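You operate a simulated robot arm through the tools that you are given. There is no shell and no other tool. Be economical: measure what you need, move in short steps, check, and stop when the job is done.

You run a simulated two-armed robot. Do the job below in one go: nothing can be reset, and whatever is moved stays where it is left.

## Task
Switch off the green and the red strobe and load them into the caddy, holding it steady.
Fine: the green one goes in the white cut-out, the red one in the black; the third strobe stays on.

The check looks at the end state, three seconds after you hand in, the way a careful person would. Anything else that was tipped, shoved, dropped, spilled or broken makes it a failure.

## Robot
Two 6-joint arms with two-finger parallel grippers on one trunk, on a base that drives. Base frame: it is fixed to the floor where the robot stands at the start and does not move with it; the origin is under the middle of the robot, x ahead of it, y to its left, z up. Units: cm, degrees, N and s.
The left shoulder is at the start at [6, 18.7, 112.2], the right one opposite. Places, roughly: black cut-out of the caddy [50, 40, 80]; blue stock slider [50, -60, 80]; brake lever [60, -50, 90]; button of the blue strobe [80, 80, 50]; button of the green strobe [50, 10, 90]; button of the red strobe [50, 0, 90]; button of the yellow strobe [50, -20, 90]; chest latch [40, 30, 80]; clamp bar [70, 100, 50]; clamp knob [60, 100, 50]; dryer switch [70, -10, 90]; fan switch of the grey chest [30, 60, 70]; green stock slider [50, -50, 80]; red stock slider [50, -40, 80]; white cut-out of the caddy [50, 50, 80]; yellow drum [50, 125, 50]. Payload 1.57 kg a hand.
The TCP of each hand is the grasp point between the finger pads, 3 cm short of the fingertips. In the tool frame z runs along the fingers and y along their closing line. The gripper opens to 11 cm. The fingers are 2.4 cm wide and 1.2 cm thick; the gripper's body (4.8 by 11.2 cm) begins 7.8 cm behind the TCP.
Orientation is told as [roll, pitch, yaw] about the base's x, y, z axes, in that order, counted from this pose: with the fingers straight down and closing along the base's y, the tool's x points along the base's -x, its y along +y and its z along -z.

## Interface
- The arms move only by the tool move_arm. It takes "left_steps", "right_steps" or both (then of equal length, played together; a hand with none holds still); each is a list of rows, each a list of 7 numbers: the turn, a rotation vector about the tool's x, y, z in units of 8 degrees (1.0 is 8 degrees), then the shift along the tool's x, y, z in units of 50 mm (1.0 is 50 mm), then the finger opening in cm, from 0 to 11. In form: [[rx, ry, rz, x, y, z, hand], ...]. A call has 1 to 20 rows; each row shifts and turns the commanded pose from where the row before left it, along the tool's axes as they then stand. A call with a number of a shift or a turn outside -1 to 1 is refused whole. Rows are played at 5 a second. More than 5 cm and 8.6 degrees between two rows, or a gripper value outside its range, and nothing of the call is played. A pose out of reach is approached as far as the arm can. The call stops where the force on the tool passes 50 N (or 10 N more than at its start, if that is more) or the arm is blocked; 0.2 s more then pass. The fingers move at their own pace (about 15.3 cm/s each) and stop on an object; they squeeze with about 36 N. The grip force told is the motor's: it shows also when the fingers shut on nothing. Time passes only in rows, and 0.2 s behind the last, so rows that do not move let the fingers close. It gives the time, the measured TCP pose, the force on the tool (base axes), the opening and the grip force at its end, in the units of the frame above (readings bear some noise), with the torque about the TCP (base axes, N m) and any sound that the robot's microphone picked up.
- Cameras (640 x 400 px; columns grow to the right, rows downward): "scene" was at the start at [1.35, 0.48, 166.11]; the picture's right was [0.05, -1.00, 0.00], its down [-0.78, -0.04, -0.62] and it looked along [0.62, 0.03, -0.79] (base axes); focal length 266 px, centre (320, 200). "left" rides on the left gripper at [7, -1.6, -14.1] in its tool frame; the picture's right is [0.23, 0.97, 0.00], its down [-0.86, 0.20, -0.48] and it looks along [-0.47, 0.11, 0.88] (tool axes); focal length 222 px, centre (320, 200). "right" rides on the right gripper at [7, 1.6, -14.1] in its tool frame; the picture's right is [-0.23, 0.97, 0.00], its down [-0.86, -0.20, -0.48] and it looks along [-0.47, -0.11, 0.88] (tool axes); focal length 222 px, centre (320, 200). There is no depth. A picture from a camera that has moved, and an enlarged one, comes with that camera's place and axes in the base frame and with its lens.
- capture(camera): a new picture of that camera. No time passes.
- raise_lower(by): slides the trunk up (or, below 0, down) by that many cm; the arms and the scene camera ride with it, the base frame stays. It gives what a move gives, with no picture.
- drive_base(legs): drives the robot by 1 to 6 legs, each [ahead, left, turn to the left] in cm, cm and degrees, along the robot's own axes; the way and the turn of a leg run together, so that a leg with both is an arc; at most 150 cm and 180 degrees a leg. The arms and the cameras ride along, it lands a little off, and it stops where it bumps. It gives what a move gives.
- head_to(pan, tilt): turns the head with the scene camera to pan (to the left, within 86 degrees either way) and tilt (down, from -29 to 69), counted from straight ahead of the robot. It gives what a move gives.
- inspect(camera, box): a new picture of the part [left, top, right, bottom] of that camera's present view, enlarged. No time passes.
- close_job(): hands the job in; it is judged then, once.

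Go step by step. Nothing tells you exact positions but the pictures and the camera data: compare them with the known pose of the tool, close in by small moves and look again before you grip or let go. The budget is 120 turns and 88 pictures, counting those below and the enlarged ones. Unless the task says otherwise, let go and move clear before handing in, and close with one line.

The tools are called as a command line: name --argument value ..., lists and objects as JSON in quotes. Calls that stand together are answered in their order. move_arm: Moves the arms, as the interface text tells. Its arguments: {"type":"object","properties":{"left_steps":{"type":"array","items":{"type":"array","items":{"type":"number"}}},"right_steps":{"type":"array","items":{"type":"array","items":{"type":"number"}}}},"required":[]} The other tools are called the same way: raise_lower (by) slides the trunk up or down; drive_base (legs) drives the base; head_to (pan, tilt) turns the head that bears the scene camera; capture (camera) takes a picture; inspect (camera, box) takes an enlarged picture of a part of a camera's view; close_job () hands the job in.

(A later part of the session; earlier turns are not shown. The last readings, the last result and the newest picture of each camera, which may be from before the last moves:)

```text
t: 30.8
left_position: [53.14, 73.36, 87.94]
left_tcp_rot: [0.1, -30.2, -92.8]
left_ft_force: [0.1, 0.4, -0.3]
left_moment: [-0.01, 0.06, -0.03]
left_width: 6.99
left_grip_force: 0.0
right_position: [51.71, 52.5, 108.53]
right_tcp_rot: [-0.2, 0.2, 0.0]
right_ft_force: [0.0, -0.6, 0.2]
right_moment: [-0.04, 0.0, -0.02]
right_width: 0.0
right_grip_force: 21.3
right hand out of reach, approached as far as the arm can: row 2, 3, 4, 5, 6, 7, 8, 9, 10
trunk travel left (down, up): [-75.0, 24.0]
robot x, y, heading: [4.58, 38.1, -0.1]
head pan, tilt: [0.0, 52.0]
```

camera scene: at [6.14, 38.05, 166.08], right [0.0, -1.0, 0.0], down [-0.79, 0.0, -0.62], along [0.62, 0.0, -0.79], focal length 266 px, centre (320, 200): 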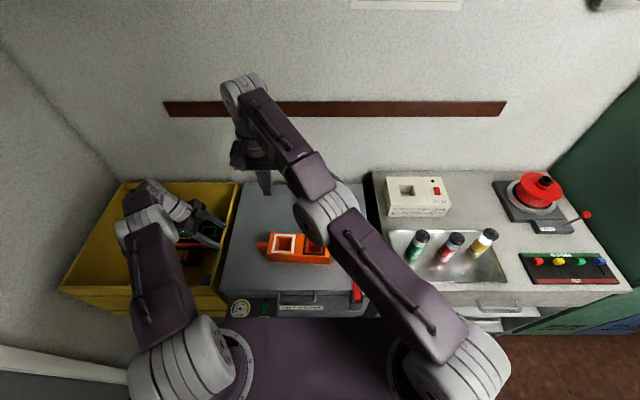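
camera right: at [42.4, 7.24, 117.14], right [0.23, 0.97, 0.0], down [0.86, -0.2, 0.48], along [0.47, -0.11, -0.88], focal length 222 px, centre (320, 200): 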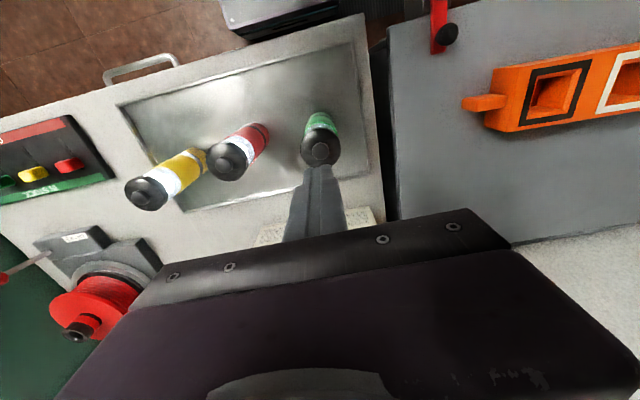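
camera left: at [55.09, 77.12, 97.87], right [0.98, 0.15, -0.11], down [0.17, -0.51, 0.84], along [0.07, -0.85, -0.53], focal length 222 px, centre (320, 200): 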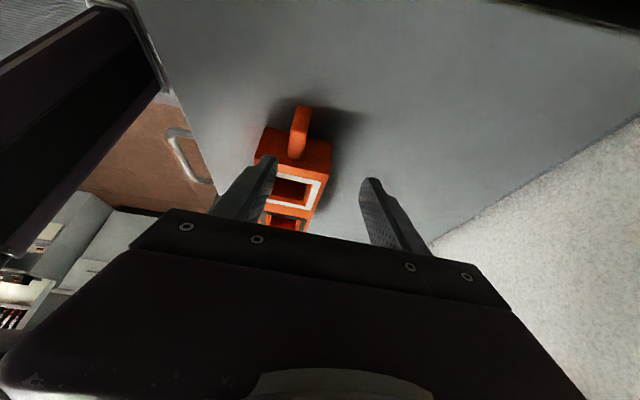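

Still stuck. I'll test the opposite direction: up, which should unload the elbow, then inward.

move_arm --right_steps '[[0, 0, 0, 0, 0, -0.9, 0], [0, 0, 0, 0, 0, -0.9, 0], [0, 0, 0, 0, 0, -0.9, 0], [0, 0, 0, 0.3, -0.3, -0.6, 0], [0, 0, 0, 0.3, -0.3, -0.6, 0]]'

```text
t: 32.0
left_position: [53.18, 73.29, 87.91]
left_tcp_rot: [0.3, -30.2, -92.8]
left_ft_force: [0.0, -0.4, -0.6]
left_moment: [0.05, -0.01, 0.01]
left_width: 7.01
left_grip_force: 0.1
right_position: [45.73, 46.99, 126.75]
right_tcp_rot: [-0.1, 0.1, -0.2]
right_ft_force: [0.5, -0.3, 0.5]
right_moment: [0.02, -0.02, 0.01]
right_width: 0.0
right_grip_force: 21.5
right hand out of reach, approached as far as the arm can: row 1, 2, 3
trunk travel left (down, up): [-75.0, 24.0]
robot x, y, heading: [5.24, 37.94, -0.0]
head pan, tilt: [0.0, 52.0]
```

Going up freed it. I'll retract the right hand to the middle, and raise the left hand inward too, so the base can come closer.

move_arm --left_steps '[[0, 0, 0, -0.35, 0, -0.6, 7], [0, 0, 0, -0.45, -0.2, -0.55, 7], [0, 0, 0, -0.55, -0.3, -0.45, 7], [0, 0, 0, -0.55, -0.3, -0.45, 7], [0, 0, 0, 0, 0, 0, 7]]' --right_steps '[[0, 0, 0, 0.3, -0.8, 0, 0], [0, 0, 0, 0.3, -0.8, 0, 0], [0, 0, 0, 0.3, -0.8, 0, 0], [0, 0, 0, 0.3, -0.8, 0, 0], [0, 0, 0, 0, -0.8, 0, 0]]'

drive_base --legs '[[4, 0, 0]]'

capture --camera "scene"

```text
t: 33.2
left_position: [49.02, 70.42, 101.6]
left_tcp_rot: [0.1, -30.2, -92.7]
left_ft_force: [-0.5, -0.2, 0.4]
left_moment: [-0.01, 0.0, -0.07]
left_width: 7.02
left_grip_force: 0.0
right_position: [39.99, 27.07, 126.7]
right_tcp_rot: [-0.1, 0.1, 0.0]
right_ft_force: [0.0, 0.4, 0.5]
right_moment: [0.02, 0.0, 0.0]
right_width: 0.0
right_grip_force: 21.2
trunk travel left (down, up): [-75.0, 24.0]
robot x, y, heading: [4.78, 37.95, 0.0]
head pan, tilt: [0.0, 52.0]
```

```text
t: 34.1
left_position: [52.41, 70.52, 101.85]
left_tcp_rot: [0.5, -30.2, -93.0]
left_ft_force: [-0.9, 0.8, 1.3]
left_moment: [-0.02, -0.04, 0.04]
left_width: 6.99
left_grip_force: 0.0
right_position: [43.16, 27.15, 127.08]
right_tcp_rot: [-0.1, -0.2, -0.2]
right_ft_force: [-0.5, -0.1, -0.3]
right_moment: [0.02, -0.08, 0.0]
right_width: 0.0
right_grip_force: 21.3
trunk travel left (down, up): [-75.0, 24.0]
robot x, y, heading: [8.66, 37.63, -0.1]
head pan, tilt: [0.0, 52.0]
```

```text
52 pictures are left
camera scene: at [9.21, 38.12, 166.09], right [0.0, -1.0, 0.0], down [-0.78, 0.0, -0.62], along [0.62, 0.0, -0.78], focal length 266 px, centre (320, 200)
```

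scene: 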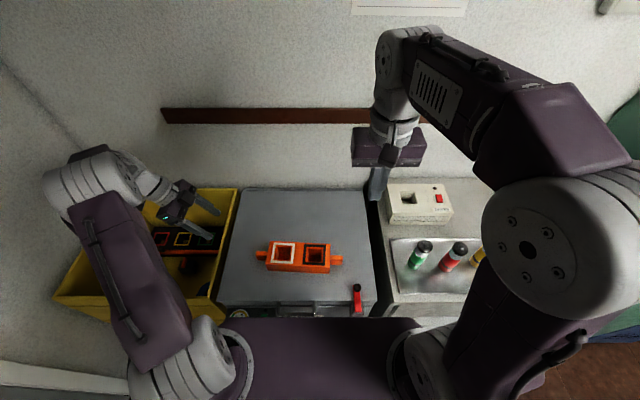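

There's room to work now, with the left arm well bent. I'll bring the left hand to about 7 cm short of the handle again.

move_arm --left_steps '[[0, 0, 0, 0.113, 0.047, 0.895, 7], [0, 0, 0, 0.113, 0.047, 0.895, 7], [0, 0, 0, 0.113, 0.047, 0.895, 7], [0, 0, 0, 0.113, 0.047, 0.895, 7], [0, 0, 0, 0, 0, 0, 7]]'

inspect --camera "left" --box '[200, 60, 440, 230]'

```text
t: 35.3
left_position: [53.53, 63.47, 84.95]
left_tcp_rot: [0.2, -30.2, -92.9]
left_ft_force: [0.0, -0.2, -0.1]
left_moment: [-0.02, -0.02, -0.01]
left_width: 7.0
left_grip_force: 0.0
right_position: [43.64, 27.14, 126.87]
right_tcp_rot: [-0.2, 0.0, 0.0]
right_ft_force: [-0.8, -0.5, 0.3]
right_moment: [-0.02, 0.02, 0.02]
right_width: 0.0
right_grip_force: 21.1
trunk travel left (down, up): [-75.0, 24.0]
robot x, y, heading: [8.64, 37.6, 0.1]
head pan, tilt: [0.0, 52.0]
```

```text
2.35 times, centred on (320, 145) of left
camera zoom: at [52.43, 76.73, 93.66], right [0.98, 0.15, -0.11], down [0.17, -0.51, 0.84], along [0.07, -0.85, -0.52], focal length 523 px, centre (320, 329)
```

zoom: 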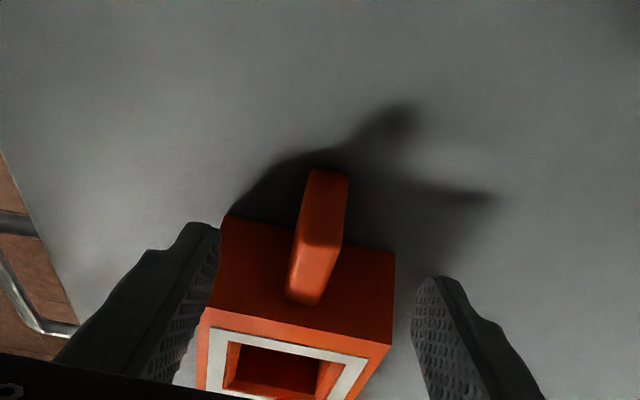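

Alignment looks good. I'll advance 6.5 cm onto the handle and check before closing.

move_arm --left_steps '[[0, 0, 0, 0, -0.04, 0.5, 7], [0, 0, 0, 0, 0, 0.5, 7], [0, 0, 0, 0, 0, 0.3, 7], [0, 0, 0, 0, 0, 0, 7]]'

inspect --camera "left" --box '[200, 60, 440, 230]'

```text
t: 36.3
left_position: [53.2, 60.22, 79.3]
left_tcp_rot: [0.2, -30.3, -92.8]
left_ft_force: [-0.2, -0.2, -0.6]
left_moment: [0.03, 0.0, 0.03]
left_width: 7.02
left_grip_force: 0.1
right_position: [43.78, 27.16, 126.86]
right_tcp_rot: [-0.1, 0.0, -0.1]
right_ft_force: [-0.3, 1.0, 0.8]
right_moment: [0.0, -0.02, 0.04]
right_width: 0.02
right_grip_force: 20.8
trunk travel left (down, up): [-75.0, 24.0]
robot x, y, heading: [8.69, 38.14, 0.1]
head pan, tilt: [0.0, 52.0]
```

```text
2.35 times, centred on (320, 145) of left
camera zoom: at [52.21, 73.47, 88.05], right [0.98, 0.15, -0.11], down [0.17, -0.51, 0.84], along [0.07, -0.85, -0.52], focal length 523 px, centre (320, 329)
```

zoom: 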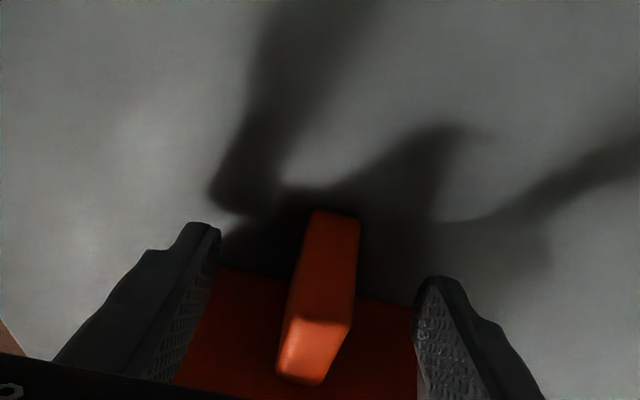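

The handle is centred between the pads. Closing the left hand on it now.

move_arm --left_steps '[[0, 0, 0, 0, 0, 0, 4], [0, 0, 0, 0, 0, 0, 2.5], [0, 0, 0, 0, 0, 0, 1.5], [0, 0, 0, 0, 0, 0, 0.5], [0, 0, 0, 0, 0, 0, 0.5]]'

inspect --camera "scene" --box '[200, 200, 500, 320]'

```text
t: 37.5
left_position: [53.17, 60.17, 79.35]
left_tcp_rot: [0.0, -30.1, -92.7]
left_ft_force: [-1.9, 0.9, -0.2]
left_moment: [-0.01, 0.26, -0.24]
left_width: 1.78
left_grip_force: 32.5
right_position: [43.86, 27.18, 126.76]
right_tcp_rot: [0.0, 0.1, 0.0]
right_ft_force: [0.7, 0.7, -0.4]
right_moment: [0.01, 0.01, 0.02]
right_width: 0.0
right_grip_force: 21.2
trunk travel left (down, up): [-75.0, 24.0]
robot x, y, heading: [8.71, 38.26, -0.1]
head pan, tilt: [0.0, 52.0]
```

```text
2.13 times, centred on (350, 260) of scene
camera zoom: at [10.05, 38.13, 166.08], right [0.0, -1.0, 0.0], down [-0.79, 0.0, -0.62], along [0.62, 0.0, -0.79], focal length 568 px, centre (256, 72)
```

zoom: 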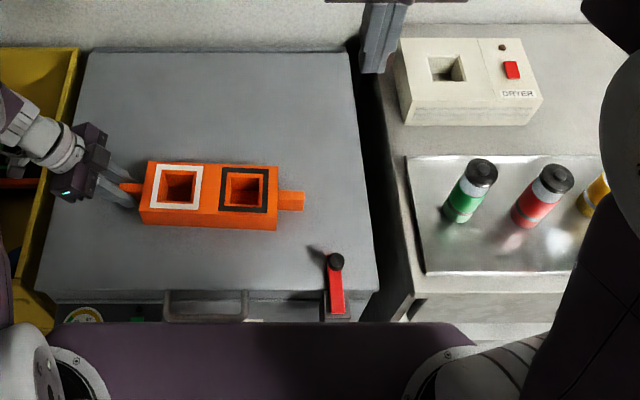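

The caddy is held (1.8 cm, 32 N). Next I'll bring the right hand above the green strobe with the fingers open to 7 cm.

move_arm --right_steps '[[0, 0, 0, -0.13, -0.54, 0.5, 7], [0, 0, 0, -0.13, -0.54, 0.5, 7], [0, 0, 0, -0.13, -0.54, 0.5, 7], [0, 0, 0, -0.13, -0.54, 0.5, 7], [0, 0, 0, -0.13, -0.54, 0.5, 7], [0, 0, 0, -0.13, -0.54, 0.5, 7], [0, 0, 0, -0.13, -0.54, 0.5, 7], [0, 0, 0, -0.13, -0.54, 0.5, 7], [0, 0, 0, 0, 0, 0, 7]]'

capture --camera "right"

```text
t: 39.5
left_position: [53.22, 60.17, 79.46]
left_tcp_rot: [0.2, -30.2, -92.7]
left_ft_force: [1.0, -1.2, 1.3]
left_moment: [-0.04, 0.16, 0.05]
left_width: 1.77
left_grip_force: 32.7
right_position: [48.87, 5.53, 106.78]
right_tcp_rot: [-0.1, 0.0, -0.1]
right_ft_force: [0.0, 0.0, -0.2]
right_moment: [-0.02, 0.0, 0.01]
right_width: 6.99
right_grip_force: 0.1
trunk travel left (down, up): [-75.0, 24.0]
robot x, y, heading: [8.41, 38.26, -0.1]
head pan, tilt: [0.0, 52.0]
```

```text
48 pictures are left
camera right: at [42.01, 7.14, 120.99], right [0.23, 0.97, 0.0], down [0.86, -0.2, 0.48], along [0.47, -0.11, -0.88], focal length 222 px, centre (320, 200)
```

right: 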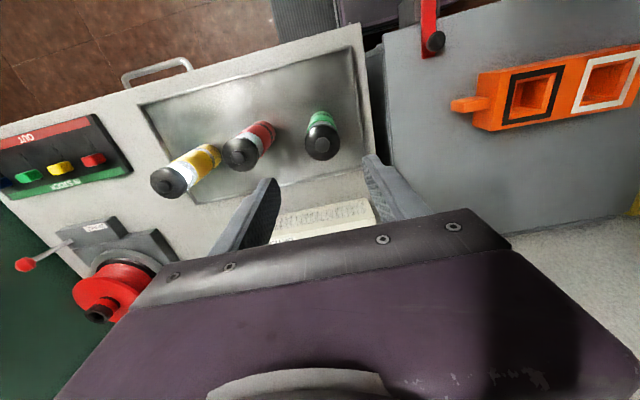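

The fingers are centred over green. I'll descend to just above its cap and check.

move_arm --right_steps '[[0, 0, 0, 0, 0.03, 0.6, 7], [0, 0, 0, 0, 0, 0.6, 7], [0, 0, 0, 0, 0, 0.6, 7], [0, 0, 0, 0, 0, 0, 7]]'

capture --camera "right"

```text
t: 40.5
left_position: [53.24, 60.06, 79.34]
left_tcp_rot: [0.2, -30.1, -92.8]
left_ft_force: [-0.4, 0.4, 1.2]
left_moment: [-0.02, 0.14, -0.12]
left_width: 1.79
left_grip_force: 32.3
right_position: [48.81, 5.8, 97.72]
right_tcp_rot: [-0.1, 0.1, -0.1]
right_ft_force: [0.1, 0.2, 0.5]
right_moment: [-0.01, 0.01, 0.03]
right_width: 6.99
right_grip_force: 0.0
trunk travel left (down, up): [-75.0, 24.0]
robot x, y, heading: [8.42, 38.12, -0.1]
head pan, tilt: [0.0, 52.0]
```

```text
47 pictures are left
camera right: at [41.95, 7.31, 111.92], right [0.23, 0.97, 0.0], down [0.86, -0.2, 0.48], along [0.46, -0.11, -0.88], focal length 222 px, centre (320, 200)
```

right: 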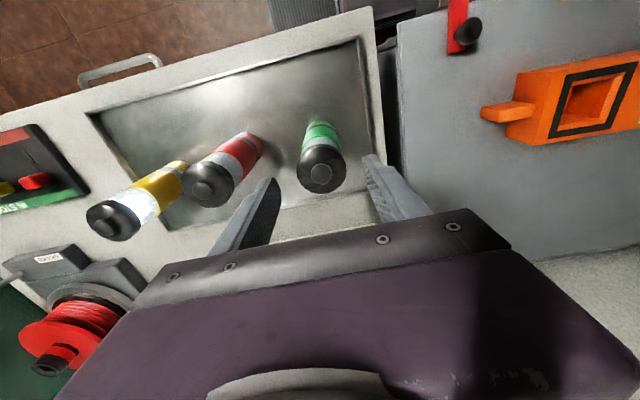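

Centred on green within a millimetre or two. I'll descend around it and close.

move_arm --right_steps '[[0, 0, 0, 0, 0, 0.5, 7], [0, 0, 0, 0, 0, 0.5, 7], [0, 0, 0, 0, 0, 0.5, 7], [0, 0, 0, 0, 0, 0.08, 7], [0, 0, 0, 0, 0, 0, 5.2], [0, 0, 0, 0, 0, 0, 4.5], [0, 0, 0, 0, 0, 0, 3], [0, 0, 0, 0, 0, 0, 3]]'

inspect --camera "scene" --box '[360, 200, 500, 310]'

```text
t: 42.3
left_position: [53.23, 60.21, 79.32]
left_tcp_rot: [0.1, -30.2, -92.8]
left_ft_force: [0.1, 0.4, 0.7]
left_moment: [0.1, 0.18, -0.04]
left_width: 1.76
left_grip_force: 32.5
right_position: [48.94, 5.68, 89.86]
right_tcp_rot: [-0.1, 0.1, -0.1]
right_ft_force: [0.3, 0.4, 0.2]
right_moment: [0.1, 0.02, -0.01]
right_width: 4.31
right_grip_force: 35.6
trunk travel left (down, up): [-75.0, 24.0]
robot x, y, heading: [8.5, 38.17, -0.1]
head pan, tilt: [0.0, 52.0]
```

```text
3.64 times, centred on (430, 255) of scene
camera zoom: at [10.09, 38.11, 166.08], right [0.0, -1.0, 0.0], down [-0.79, 0.0, -0.62], along [0.62, 0.0, -0.79], focal length 968 px, centre (-80, 0)
```

zoom: 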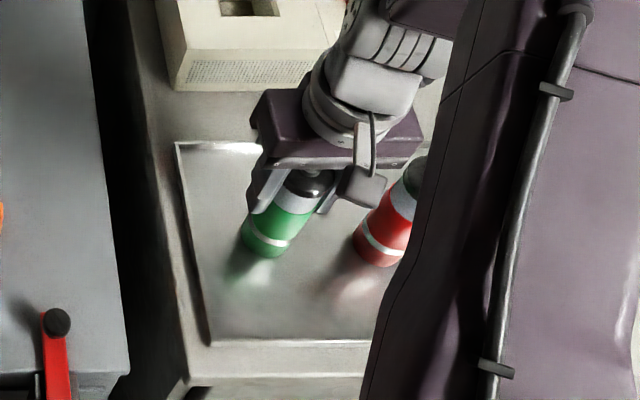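

Green is gripped (4.3 cm). I'll lift it 14 cm and carry it to above the white cut-out.

move_arm --right_steps '[[0, 0, 0, 0, 0, -0.5, 3], [0, 0, 0, 0, 0, -0.8, 3], [0, 0, 0, 0, 0, -0.8, 3], [0, 0, 0, 0, 0, -0.7, 3], [0, 0, 0, -0.068, 0.9, 0, 3], [0, 0, 0, -0.068, 0.9, 0, 3], [0, 0, 0, -0.068, 0.9, 0, 3], [0, 0, 0, -0.068, 0.9, 0, 3], [0, 0, 0, -0.068, 0.9, 0, 3], [0, 0, 0, -0.068, 0.9, 0, 3], [0, 0, 0, -0.068, 0.9, 0, 3], [0, 0, 0, -0.068, 0.9, 0, 3], [0, 0, 0, -0.068, 0.9, 0, 3], [0, 0, 0, -0.068, 0.9, 0, 3], [0, 0, 0, 0, 0, 0, 3]]'

capture --camera "right"

capture --camera "scene"

capture --camera "left"

```text
t: 45.5
left_position: [53.26, 60.25, 79.39]
left_tcp_rot: [0.2, -30.1, -92.7]
left_ft_force: [-0.6, 0.6, 2.6]
left_moment: [-0.27, 0.31, -0.05]
left_width: 1.78
left_grip_force: 33.0
right_position: [52.4, 50.75, 103.83]
right_tcp_rot: [-0.1, 0.1, -0.1]
right_ft_force: [-1.0, -0.4, -2.3]
right_moment: [0.02, -0.03, -0.01]
right_width: 4.35
right_grip_force: 35.4
trunk travel left (down, up): [-75.0, 24.0]
robot x, y, heading: [8.87, 38.07, -0.3]
head pan, tilt: [0.0, 52.0]
```

```text
45 pictures are left
camera right: at [45.53, 52.38, 118.01], right [0.23, 0.97, 0.0], down [0.86, -0.2, 0.48], along [0.46, -0.11, -0.88], focal length 222 px, centre (320, 200)
```

right: 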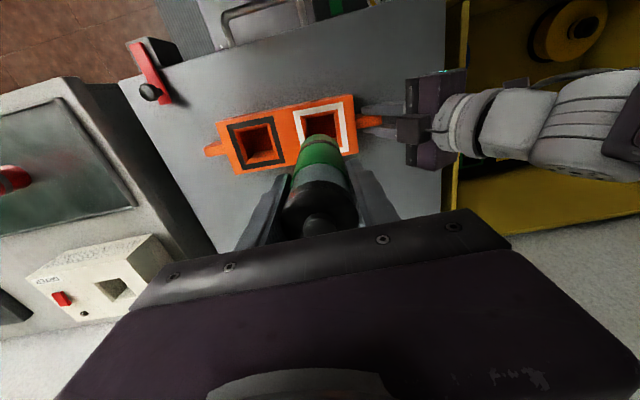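

```text
44 pictures are left
camera scene: at [10.11, 38.11, 166.08], right [0.0, -1.0, 0.0], down [-0.79, 0.0, -0.62], along [0.62, 0.0, -0.79], focal length 266 px, centre (320, 200)
```

scene: 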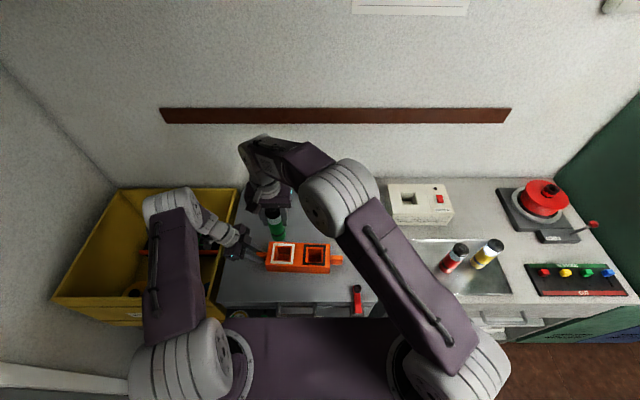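

```text
43 pictures are left
camera left: at [52.23, 73.49, 88.06], right [0.98, 0.15, -0.11], down [0.17, -0.51, 0.84], along [0.07, -0.85, -0.52], focal length 222 px, centre (320, 200)
```

left: 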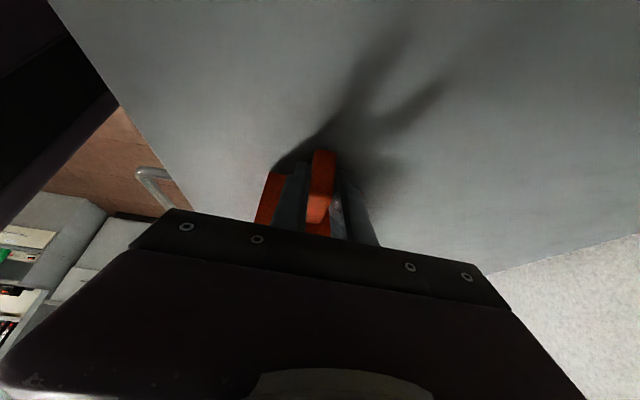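

Reach is fine and green hangs above the white cut-out. I'll zoom in to line it up.

inspect --camera "right" --box '[200, 80, 400, 220]'

inspect --camera "scene" --box '[230, 190, 350, 280]'

```text
2.86 times, centred on (300, 150) of right
camera zoom: at [45.53, 52.38, 118.01], right [0.23, 0.97, 0.0], down [0.86, -0.2, 0.48], along [0.46, -0.11, -0.88], focal length 635 px, centre (377, 343)
```

zoom: 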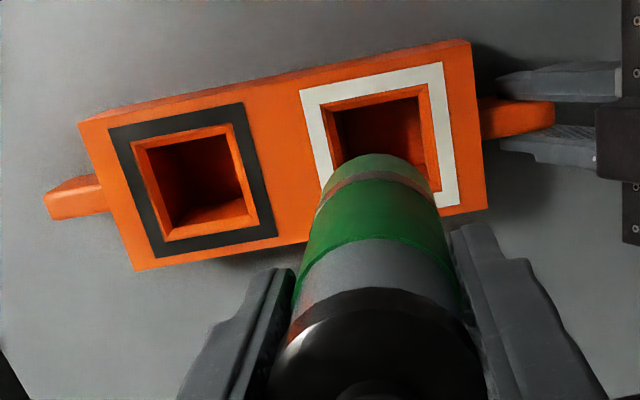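

```text
4.44 times, centred on (290, 235) of scene
camera zoom: at [10.11, 38.11, 166.08], right [0.0, -1.0, 0.0], down [-0.79, 0.0, -0.62], along [0.62, 0.0, -0.79], focal length 1184 px, centre (453, 44)
```

zoom: 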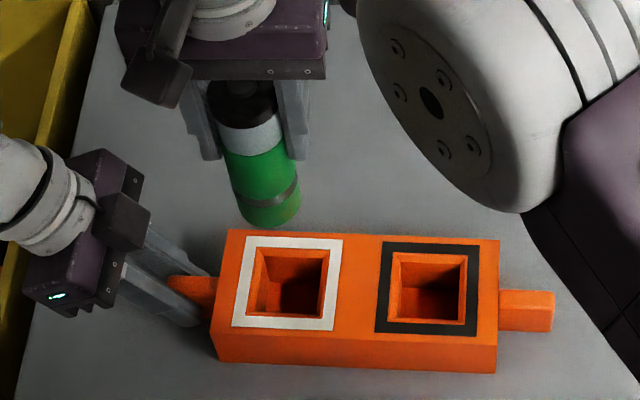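

White is centred at (52.4, 50.9, 82), matching the hand to within 2 mm. I'll lower to just above the rim and check again.

move_arm --right_steps '[[0, 0, 0, 0, 0.02, 0.5, 3], [0, 0, 0, 0, 0, 0.6, 3], [0, 0, 0, 0, 0, 0.6, 3], [0, 0, 0, 0, 0, 0.4, 3], [0, 0, 0, 0, 0, 0, 3]]'

inspect --camera "scene" --box '[230, 190, 350, 280]'

inspect --camera "right" --box '[200, 80, 440, 220]'

```text
t: 46.7
left_position: [53.25, 60.06, 79.4]
left_tcp_rot: [0.1, -30.2, -92.8]
left_ft_force: [0.5, 1.2, 3.3]
left_moment: [0.03, 0.25, -0.06]
left_width: 1.77
left_grip_force: 32.2
right_position: [52.44, 50.79, 93.32]
right_tcp_rot: [0.0, 0.2, -0.1]
right_ft_force: [-0.4, -0.6, -1.6]
right_moment: [-0.01, -0.03, 0.0]
right_width: 4.36
right_grip_force: 36.2
trunk travel left (down, up): [-75.0, 24.0]
robot x, y, heading: [9.0, 38.43, -0.0]
head pan, tilt: [0.0, 52.0]
```

```text
4.44 times, centred on (290, 235) of scene
camera zoom: at [10.1, 38.14, 166.08], right [0.0, -1.0, 0.0], down [-0.79, 0.0, -0.62], along [0.62, 0.0, -0.79], focal length 1184 px, centre (453, 44)
```

zoom: 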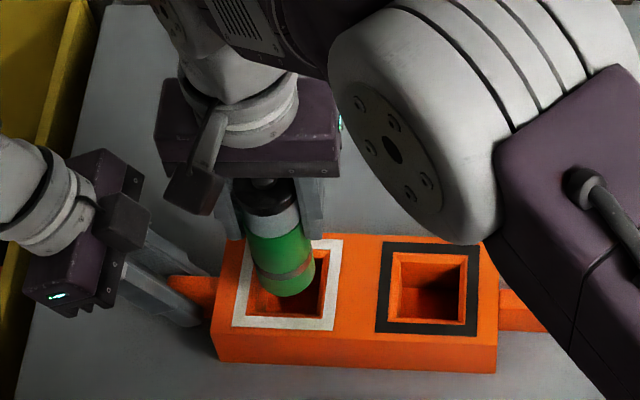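

```text
2.67 times, centred on (320, 150) of right
camera zoom: at [45.48, 52.36, 107.52], right [0.23, 0.97, 0.0], down [0.86, -0.2, 0.48], along [0.46, -0.11, -0.88], focal length 592 px, centre (320, 333)
```

zoom: 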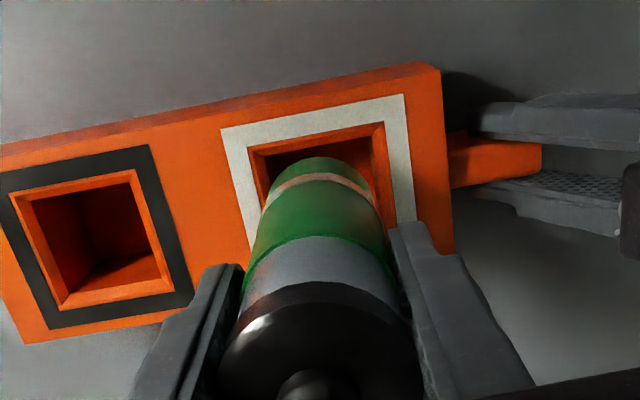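

Green is well aligned with the hole. I'll lower it in.

move_arm --right_steps '[[0, 0, 0, 0, 0, 0.2, 3], [0, 0, 0, 0, 0, 0.2, 3], [0, 0, 0, 0, 0, 0.2, 3], [0, 0, 0, 0, 0, 0.2, 3], [0, 0, 0, 0, 0, 0.1, 3], [0, 0, 0, 0, 0, 0.1, 3]]'

inspect --camera "scene" --box '[230, 190, 350, 280]'

```text
t: 48.1
left_position: [53.16, 60.12, 79.46]
left_tcp_rot: [0.1, -30.4, -92.8]
left_ft_force: [-6.4, 1.7, 4.3]
left_moment: [0.16, 0.24, -0.72]
left_width: 1.77
left_grip_force: 32.6
right_position: [52.36, 50.69, 88.33]
right_tcp_rot: [-0.1, 0.0, 0.0]
right_ft_force: [10.4, -0.4, 1.4]
right_moment: [-0.12, -0.8, 0.03]
right_width: 4.31
right_grip_force: 35.9
trunk travel left (down, up): [-75.0, 24.0]
robot x, y, heading: [8.7, 38.46, -0.1]
head pan, tilt: [0.0, 52.0]
```

```text
4.44 times, centred on (290, 235) of scene
camera zoom: at [10.09, 38.1, 166.09], right [0.0, -1.0, 0.0], down [-0.79, 0.0, -0.62], along [0.62, 0.0, -0.79], focal length 1184 px, centre (453, 44)
```

zoom: 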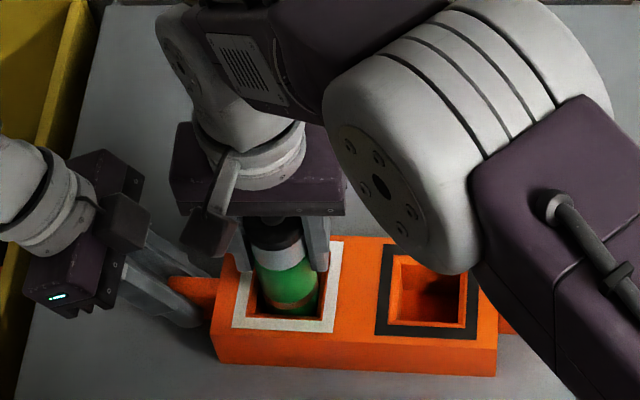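

The near wall is pushing the strobe about 10 N in +x. I'll shift 3 mm in +x and keep lowering.

move_arm --right_steps '[[0, 0, 0, -0.06, 0, 0, 3], [0, 0, 0, 0, 0, 0.06, 3], [0, 0, 0, 0, 0, 0.06, 3], [0, 0, 0, 0, 0, 0.06, 3]]'

```text
t: 49.1
left_position: [53.23, 60.13, 79.36]
left_tcp_rot: [0.0, -30.2, -92.8]
left_ft_force: [-1.1, -1.2, 0.6]
left_moment: [-0.69, 0.29, -0.3]
left_width: 1.79
left_grip_force: 33.2
right_position: [52.57, 50.63, 87.37]
right_tcp_rot: [-0.1, 0.1, -0.2]
right_ft_force: [0.6, 0.4, -1.7]
right_moment: [0.0, -0.02, 0.02]
right_width: 4.35
right_grip_force: 36.1
trunk travel left (down, up): [-75.0, 24.0]
robot x, y, heading: [8.57, 37.73, -0.0]
head pan, tilt: [0.0, 52.0]
```

Side force is gone. I'll keep lowering in small steps until the strobe seats.

move_arm --right_steps '[[0, 0, 0, 0, 0, 0.05, 3], [0, 0, 0, 0, 0, 0.05, 3], [0, 0, 0, 0, 0, 0.05, 3], [0, 0, 0, 0, 0, 0.05, 3]]'

inspect --camera "scene" --box '[230, 190, 350, 280]'

```text
t: 50.1
left_position: [53.15, 60.15, 79.4]
left_tcp_rot: [0.2, -30.2, -92.8]
left_ft_force: [-1.2, -0.6, 1.8]
left_moment: [-0.41, 0.28, -0.27]
left_width: 1.8
left_grip_force: 32.2
right_position: [52.66, 50.79, 86.3]
right_tcp_rot: [-0.1, 0.1, -0.1]
right_ft_force: [0.0, -0.6, -1.8]
right_moment: [-0.01, 0.03, -0.02]
right_width: 4.34
right_grip_force: 36.3
trunk travel left (down, up): [-75.0, 24.0]
robot x, y, heading: [8.74, 38.1, 0.1]
head pan, tilt: [0.0, 52.0]
```

```text
4.44 times, centred on (290, 235) of scene
camera zoom: at [10.08, 38.12, 166.08], right [0.0, -1.0, 0.0], down [-0.79, 0.0, -0.62], along [0.62, 0.0, -0.79], focal length 1184 px, centre (453, 44)
```

zoom: 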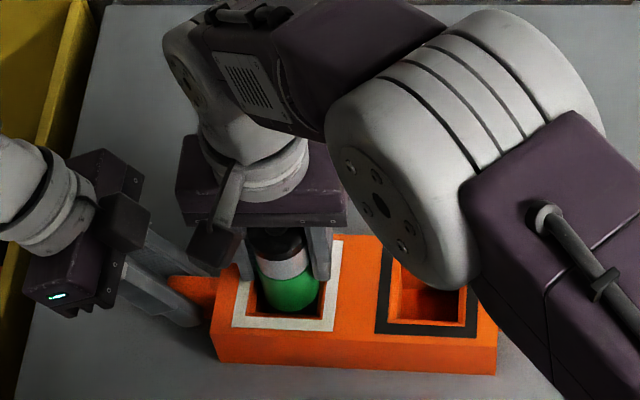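

Not seated yet, and the fingertips still clear the rim by about 1.3 cm. Continuing in 2 mm steps.

move_arm --right_steps '[[0, 0, 0, 0, 0, 0.05, 3], [0, 0, 0, 0, 0, 0.05, 3], [0, 0, 0, 0, 0, 0.04, 3], [0, 0, 0, 0, 0, 0.04, 3]]'

```text
t: 51.1
left_position: [53.15, 60.09, 79.34]
left_tcp_rot: [0.2, -30.2, -92.7]
left_ft_force: [1.4, 1.5, -8.8]
left_moment: [-0.81, 0.37, -0.09]
left_width: 1.78
left_grip_force: 32.5
right_position: [52.73, 50.73, 85.74]
right_tcp_rot: [-0.1, 0.0, 0.0]
right_ft_force: [-4.0, -2.9, 17.4]
right_moment: [-0.21, 0.41, 0.11]
right_width: 4.34
right_grip_force: 35.8
trunk travel left (down, up): [-75.0, 24.0]
robot x, y, heading: [8.64, 37.78, -0.1]
head pan, tilt: [0.0, 52.0]
```

Seated, with 17 N of contact. I'll ease off, open, and lift straight up.

move_arm --right_steps '[[0, 0, 0, 0, 0, -0.04, 3], [0, 0, 0, 0, 0, 0, 5.5], [0, 0, 0, 0, 0, 0, 7], [0, 0, 0, 0, 0, 0, 7], [0, 0, 0, 0, 0, -0.5, 7], [0, 0, 0, 0, 0, -0.8, 7], [0, 0, 0, 0, 0, -0.8, 7], [0, 0, 0, 0, 0, -0.8, 7], [0, 0, 0, 0, 0, -0.6, 7]]'

inspect --camera "scene" --box '[230, 190, 350, 280]'

capture --camera "right"

```text
t: 53.1
left_position: [53.25, 60.25, 79.39]
left_tcp_rot: [0.2, -30.2, -92.8]
left_ft_force: [0.1, 1.3, 0.8]
left_moment: [0.6, 0.19, -0.04]
left_width: 1.79
left_grip_force: 32.0
right_position: [52.7, 50.89, 103.44]
right_tcp_rot: [-0.1, 0.2, 0.0]
right_ft_force: [0.4, -0.3, 0.5]
right_moment: [0.01, 0.0, 0.0]
right_width: 7.0
right_grip_force: 0.1
trunk travel left (down, up): [-75.0, 24.0]
robot x, y, heading: [8.49, 38.16, -0.2]
head pan, tilt: [0.0, 52.0]
```

```text
4.44 times, centred on (290, 235) of scene
camera zoom: at [10.09, 38.12, 166.08], right [0.0, -1.0, 0.0], down [-0.79, 0.0, -0.62], along [0.62, 0.0, -0.79], focal length 1184 px, centre (453, 44)
```

zoom: 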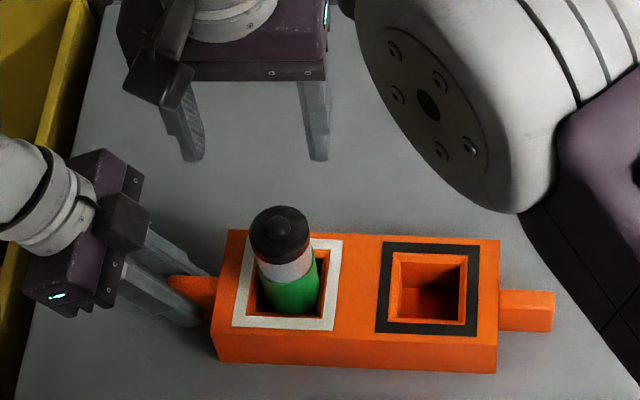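

```text
35 pictures are left
camera right: at [45.75, 52.42, 117.55], right [0.23, 0.97, 0.0], down [0.86, -0.2, 0.48], along [0.46, -0.11, -0.88], focal length 222 px, centre (320, 200)
```

right: 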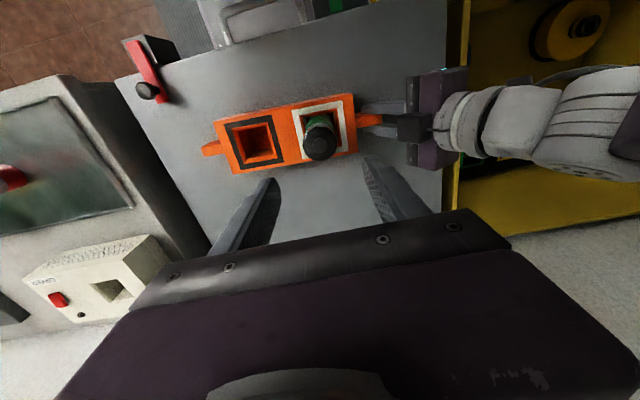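

Green is upright in the white cut-out and off. Next I'll send the right hand above the red strobe.

move_arm --right_steps '[[0, 0, 0, 0.077, -0.855, 0, 7], [0, 0, 0, 0.077, -0.855, 0, 7], [0, 0, 0, 0.077, -0.855, 0, 7], [0, 0, 0, 0.077, -0.855, 0, 7], [0, 0, 0, 0.077, -0.855, 0, 7], [0, 0, 0, 0.077, -0.855, 0, 7], [0, 0, 0, 0.077, -0.855, 0, 7], [0, 0, 0, 0.077, -0.855, 0, 7], [0, 0, 0, 0.077, -0.855, 0, 7], [0, 0, 0, 0.077, -0.855, 0, 7], [0, 0, 0, 0.077, -0.855, 0, 7], [0, 0, 0, 0.077, -0.855, 0, 7], [0, 0, 0, 0.077, -0.855, 0, 7], [0, 0, 0, 0, 0, 0.8, 7], [0, 0, 0, 0, 0, 0, 7]]'

capture --camera "right"

```text
t: 56.3
left_position: [53.3, 60.25, 79.38]
left_tcp_rot: [0.2, -30.3, -92.7]
left_ft_force: [0.0, -0.1, -0.4]
left_moment: [-0.24, 0.22, -0.01]
left_width: 1.8
left_grip_force: 32.8
right_position: [47.48, -5.1, 99.37]
right_tcp_rot: [-0.2, 0.1, 0.1]
right_ft_force: [-1.0, 0.0, -0.1]
right_moment: [-0.01, 0.02, -0.02]
right_width: 7.01
right_grip_force: 0.1
trunk travel left (down, up): [-75.0, 24.0]
robot x, y, heading: [8.77, 37.92, -0.2]
head pan, tilt: [0.0, 52.0]
```

```text
34 pictures are left
camera right: at [40.61, -3.43, 113.5], right [0.23, 0.97, 0.0], down [0.86, -0.2, 0.48], along [0.46, -0.11, -0.88], focal length 222 px, centre (320, 200)
```

right: 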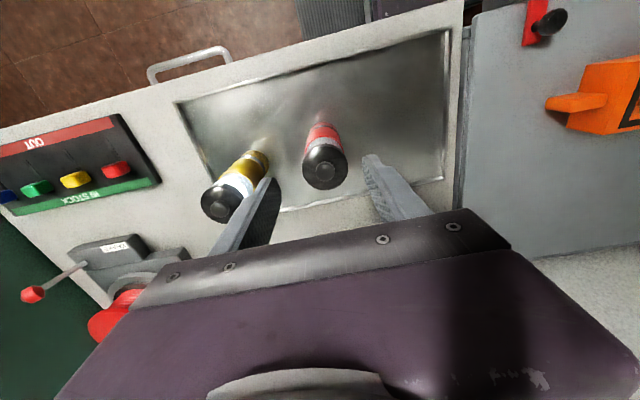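

Red's button is near (48.0, -4.75). I'll shift, descend around it, and close.

move_arm --right_steps '[[0, 0, 0, -0.1, 0.07, 0, 7], [0, 0, 0, 0, 0, 0.5, 7], [0, 0, 0, 0, 0, 0.5, 7], [0, 0, 0, 0, 0, 0.5, 7], [0, 0, 0, 0, 0, 0.41, 7], [0, 0, 0, 0, 0, 0, 7]]'

capture --camera "right"

```text
t: 57.7
left_position: [53.24, 60.11, 79.37]
left_tcp_rot: [0.1, -30.2, -92.8]
left_ft_force: [-0.8, -0.5, -0.2]
left_moment: [-0.04, 0.27, -0.08]
left_width: 1.76
left_grip_force: 32.5
right_position: [47.97, -4.49, 89.65]
right_tcp_rot: [-0.2, 0.1, -0.1]
right_ft_force: [-0.3, 0.0, -0.7]
right_moment: [0.0, 0.02, -0.04]
right_width: 7.03
right_grip_force: 0.1
trunk travel left (down, up): [-75.0, 24.0]
robot x, y, heading: [9.08, 38.36, 0.0]
head pan, tilt: [0.0, 52.0]
```

```text
33 pictures are left
camera right: at [41.14, -2.94, 103.92], right [0.23, 0.97, 0.0], down [0.86, -0.2, 0.48], along [0.46, -0.11, -0.88], focal length 222 px, centre (320, 200)
```

right: 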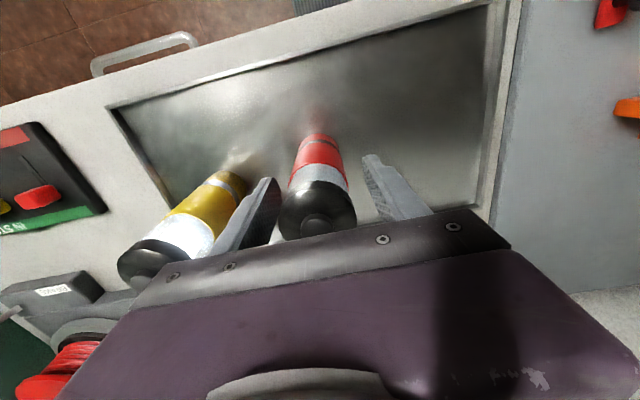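

Red is between the pads. A 2 mm correction, then close.

move_arm --right_steps '[[0, 0, 0, 0.03, -0.04, 0, 7], [0, 0, 0, 0, 0, 0, 5.2], [0, 0, 0, 0, 0, 0, 4.5], [0, 0, 0, 0, 0, 0, 3], [0, 0, 0, 0, 0, 0, 3], [0, 0, 0, 0, 0, -0.4, 3], [0, 0, 0, 0, 0, -0.8, 3], [0, 0, 0, 0, 0, -0.8, 3], [0, 0, 0, 0, 0, -0.9, 3], [0, 0, 0, 0, 0, 0, 3]]'

capture --camera "scene"

```text
t: 59.9
left_position: [53.12, 60.06, 79.4]
left_tcp_rot: [0.1, -30.2, -92.8]
left_ft_force: [-1.3, 1.3, 1.2]
left_moment: [-0.01, 0.18, -0.03]
left_width: 1.77
left_grip_force: 32.8
right_position: [47.82, -4.83, 104.29]
right_tcp_rot: [-0.2, 0.0, -0.1]
right_ft_force: [0.5, -0.1, -1.6]
right_moment: [0.04, 0.01, 0.0]
right_width: 4.3
right_grip_force: 36.4
trunk travel left (down, up): [-75.0, 24.0]
robot x, y, heading: [8.77, 38.14, -0.1]
head pan, tilt: [0.0, 52.0]
```

```text
32 pictures are left
camera scene: at [10.12, 38.09, 166.08], right [0.0, -1.0, 0.0], down [-0.79, 0.0, -0.62], along [0.62, 0.0, -0.79], focal length 266 px, centre (320, 200)
```

scene: 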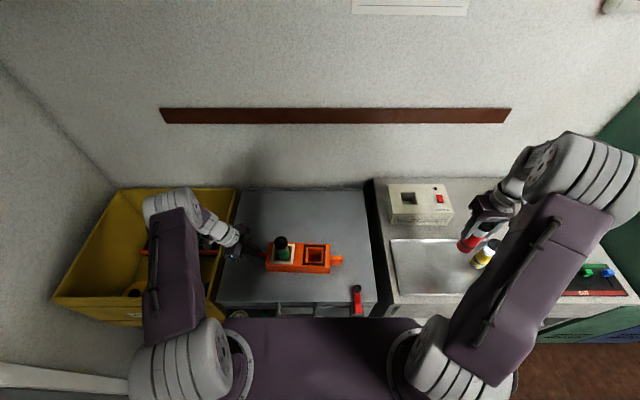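

Red is lifted (4.3 cm grip). Carrying it over to the black cut-out.

move_arm --right_steps '[[0, 0, 0, -0.086, 0.9, 0, 3], [0, 0, 0, -0.086, 0.9, 0, 3], [0, 0, 0, -0.086, 0.9, 0, 3], [0, 0, 0, -0.086, 0.9, 0, 3], [0, 0, 0, -0.086, 0.9, 0, 3], [0, 0, 0, -0.086, 0.9, 0, 3], [0, 0, 0, -0.086, 0.9, 0, 3], [0, 0, 0, -0.086, 0.9, 0, 3], [0, 0, 0, -0.086, 0.9, 0, 3], [0, 0, 0, -0.086, 0.9, 0, 3], [0, 0, 0, 0, 0, 0.9, 3], [0, 0, 0, 0, 0, 0.9, 3], [0, 0, 0, 0, 0, 0.2, 3], [0, 0, 0, 0, 0, 0, 3]]'

inspect --camera "scene" --box '[230, 190, 350, 280]'

inspect --camera "right" --box '[200, 80, 440, 220]'

```text
t: 62.9
left_position: [53.25, 60.24, 79.37]
left_tcp_rot: [0.2, -30.2, -92.7]
left_ft_force: [0.4, 1.6, 1.8]
left_moment: [0.08, 0.25, -0.07]
left_width: 1.79
left_grip_force: 32.7
right_position: [52.25, 40.31, 94.12]
right_tcp_rot: [-0.2, 0.1, -0.1]
right_ft_force: [-0.1, -0.8, -2.5]
right_moment: [-0.01, -0.03, 0.04]
right_width: 4.35
right_grip_force: 36.1
trunk travel left (down, up): [-75.0, 24.0]
robot x, y, heading: [8.53, 38.1, -0.1]
head pan, tilt: [0.0, 52.0]
```

```text
4.44 times, centred on (290, 235) of scene
camera zoom: at [10.1, 38.15, 166.08], right [0.0, -1.0, 0.0], down [-0.79, 0.0, -0.62], along [0.62, 0.0, -0.79], focal length 1184 px, centre (453, 44)
```

zoom: 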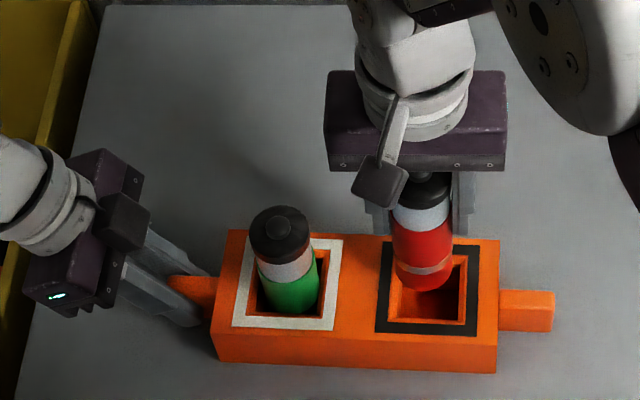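

```text
2.67 times, centred on (320, 150) of right
camera zoom: at [45.37, 41.9, 108.4], right [0.23, 0.97, 0.0], down [0.86, -0.2, 0.48], along [0.46, -0.11, -0.88], focal length 592 px, centre (320, 333)
```

zoom: 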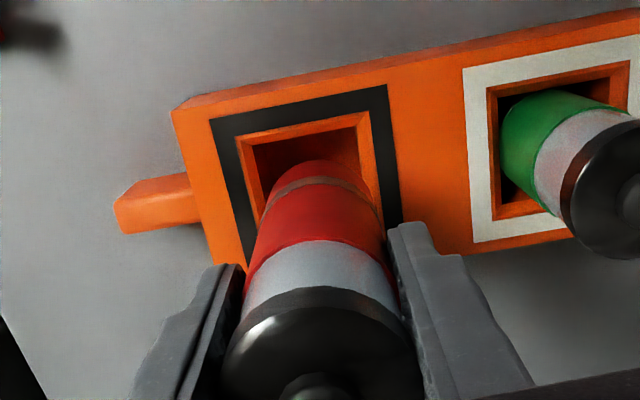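

Red is above the black cut-out, about 2–3 mm too far in +y. I'll correct and lower it in.

move_arm --right_steps '[[0, 0, 0, 0, -0.05, 0.1, 3], [0, 0, 0, 0, 0, 0.2, 3], [0, 0, 0, 0, 0, 0.2, 3], [0, 0, 0, 0, 0, 0.2, 3], [0, 0, 0, 0, 0, 0.2, 3], [0, 0, 0, 0, 0, 0.2, 3], [0, 0, 0, 0, 0, 0.1, 3]]'

inspect --camera "scene" --box '[230, 190, 350, 280]'

```text
t: 64.5
left_position: [53.15, 60.18, 79.38]
left_tcp_rot: [0.1, -30.2, -92.7]
left_ft_force: [0.7, 2.9, 2.7]
left_moment: [0.2, 0.21, -0.05]
left_width: 1.77
left_grip_force: 32.2
right_position: [52.26, 39.99, 88.05]
right_tcp_rot: [-0.1, 0.2, -0.1]
right_ft_force: [-0.4, -0.3, -2.8]
right_moment: [-0.02, 0.0, -0.01]
right_width: 4.35
right_grip_force: 36.3
trunk travel left (down, up): [-75.0, 24.0]
robot x, y, heading: [8.6, 37.85, 0.1]
head pan, tilt: [0.0, 52.0]
```

```text
4.44 times, centred on (290, 235) of scene
camera zoom: at [10.1, 38.15, 166.08], right [0.0, -1.0, 0.0], down [-0.79, 0.0, -0.62], along [0.62, 0.0, -0.79], focal length 1184 px, centre (453, 44)
```

zoom: 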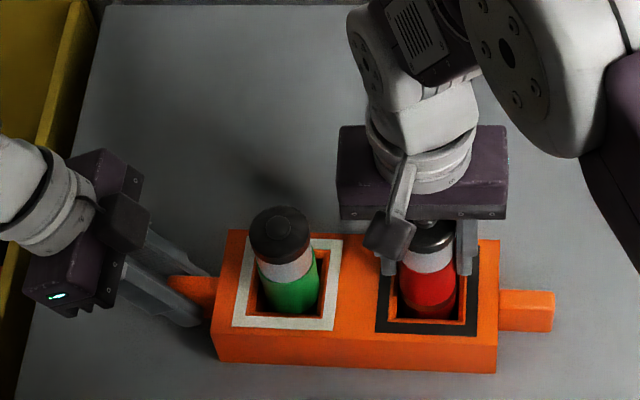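

Red is entering freely with no side force. I'll lower the last 2 cm in small steps until it seats.

move_arm --right_steps '[[0, 0, 0, 0, 0, 0.1, 3], [0, 0, 0, 0, 0, 0.1, 3], [0, 0, 0, 0, 0, 0.1, 3], [0, 0, 0, 0, 0, 0.05, 3], [0, 0, 0, 0, 0, 0.05, 3], [0, 0, 0, 0, 0, 0.05, 3]]'

```text
t: 65.9
left_position: [53.28, 60.13, 79.3]
left_tcp_rot: [0.1, -30.3, -92.8]
left_ft_force: [0.9, 3.2, 2.6]
left_moment: [0.12, 0.18, -0.02]
left_width: 1.76
left_grip_force: 32.3
right_position: [52.34, 40.1, 85.9]
right_tcp_rot: [-0.2, 0.1, -0.2]
right_ft_force: [-0.2, -0.5, -2.0]
right_moment: [0.02, -0.02, -0.03]
right_width: 4.35
right_grip_force: 36.1
trunk travel left (down, up): [-75.0, 24.0]
robot x, y, heading: [8.76, 37.93, -0.1]
head pan, tilt: [0.0, 52.0]
```

move_arm --right_steps '[[0, 0, 0, 0, 0, 0.04, 3], [0, 0, 0, 0, 0, 0.03, 3], [0, 0, 0, 0, 0, 0.03, 3]]'

```text
t: 66.7
left_position: [52.99, 60.28, 79.34]
left_tcp_rot: [0.1, -30.1, -92.8]
left_ft_force: [2.1, 3.8, -9.8]
left_moment: [0.26, 0.0, 0.47]
left_width: 1.8
left_grip_force: 33.6
right_position: [52.24, 40.06, 85.62]
right_tcp_rot: [0.0, -0.2, -0.1]
right_ft_force: [-1.7, -5.0, 27.4]
right_moment: [-0.6, -0.2, -0.03]
right_width: 4.35
right_grip_force: 35.7
trunk travel left (down, up): [-75.0, 24.0]
robot x, y, heading: [9.03, 37.85, -0.2]
head pan, tilt: [0.0, 52.0]
```

Red is seated at 27 N. I'll ease off, open, lift, and look.

move_arm --right_steps '[[0, 0, 0, 0, 0, -0.06, 3], [0, 0, 0, 0, 0, 0, 5.5], [0, 0, 0, 0, 0, 0, 7], [0, 0, 0, 0, 0, 0, 7], [0, 0, 0, 0, 0, -0.5, 7], [0, 0, 0, 0, 0, -0.8, 7], [0, 0, 0, 0, 0, -0.8, 7], [0, 0, 0, 0, 0, -0.8, 7], [0, 0, 0, 0, 0, -0.8, 7], [0, 0, 0, 0.3, -0.8, -0.3, 7], [0, 0, 0, 0.3, -0.8, -0.2, 7]]'

capture --camera "scene"

inspect --camera "scene" --box '[230, 190, 350, 280]'

```text
t: 69.1
left_position: [53.24, 60.1, 79.35]
left_tcp_rot: [0.2, -30.2, -92.8]
left_ft_force: [1.4, -1.5, -0.2]
left_moment: [-0.63, 0.22, 0.12]
left_width: 1.77
left_grip_force: 32.4
right_position: [49.29, 32.02, 106.88]
right_tcp_rot: [-0.1, 0.1, 0.0]
right_ft_force: [-0.6, 0.5, 0.9]
right_moment: [-0.02, -0.03, 0.0]
right_width: 6.99
right_grip_force: 0.0
trunk travel left (down, up): [-75.0, 24.0]
robot x, y, heading: [8.67, 37.91, -0.1]
head pan, tilt: [0.0, 52.0]
```

```text
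28 pictures are left
camera scene: at [9.99, 38.04, 166.08], right [0.0, -1.0, 0.0], down [-0.79, 0.0, -0.62], along [0.62, 0.0, -0.79], focal length 266 px, centre (320, 200)
```

scene: 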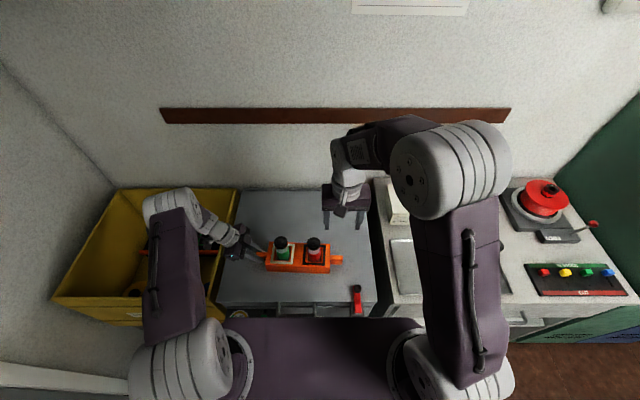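

```text
4.44 times, centred on (290, 235) of scene
camera zoom: at [9.99, 38.04, 166.08], right [0.0, -1.0, 0.0], down [-0.79, 0.0, -0.62], along [0.62, 0.0, -0.79], focal length 1184 px, centre (453, 44)
```

zoom: 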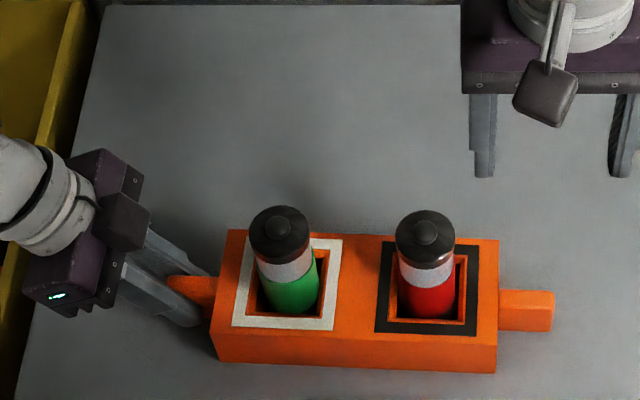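

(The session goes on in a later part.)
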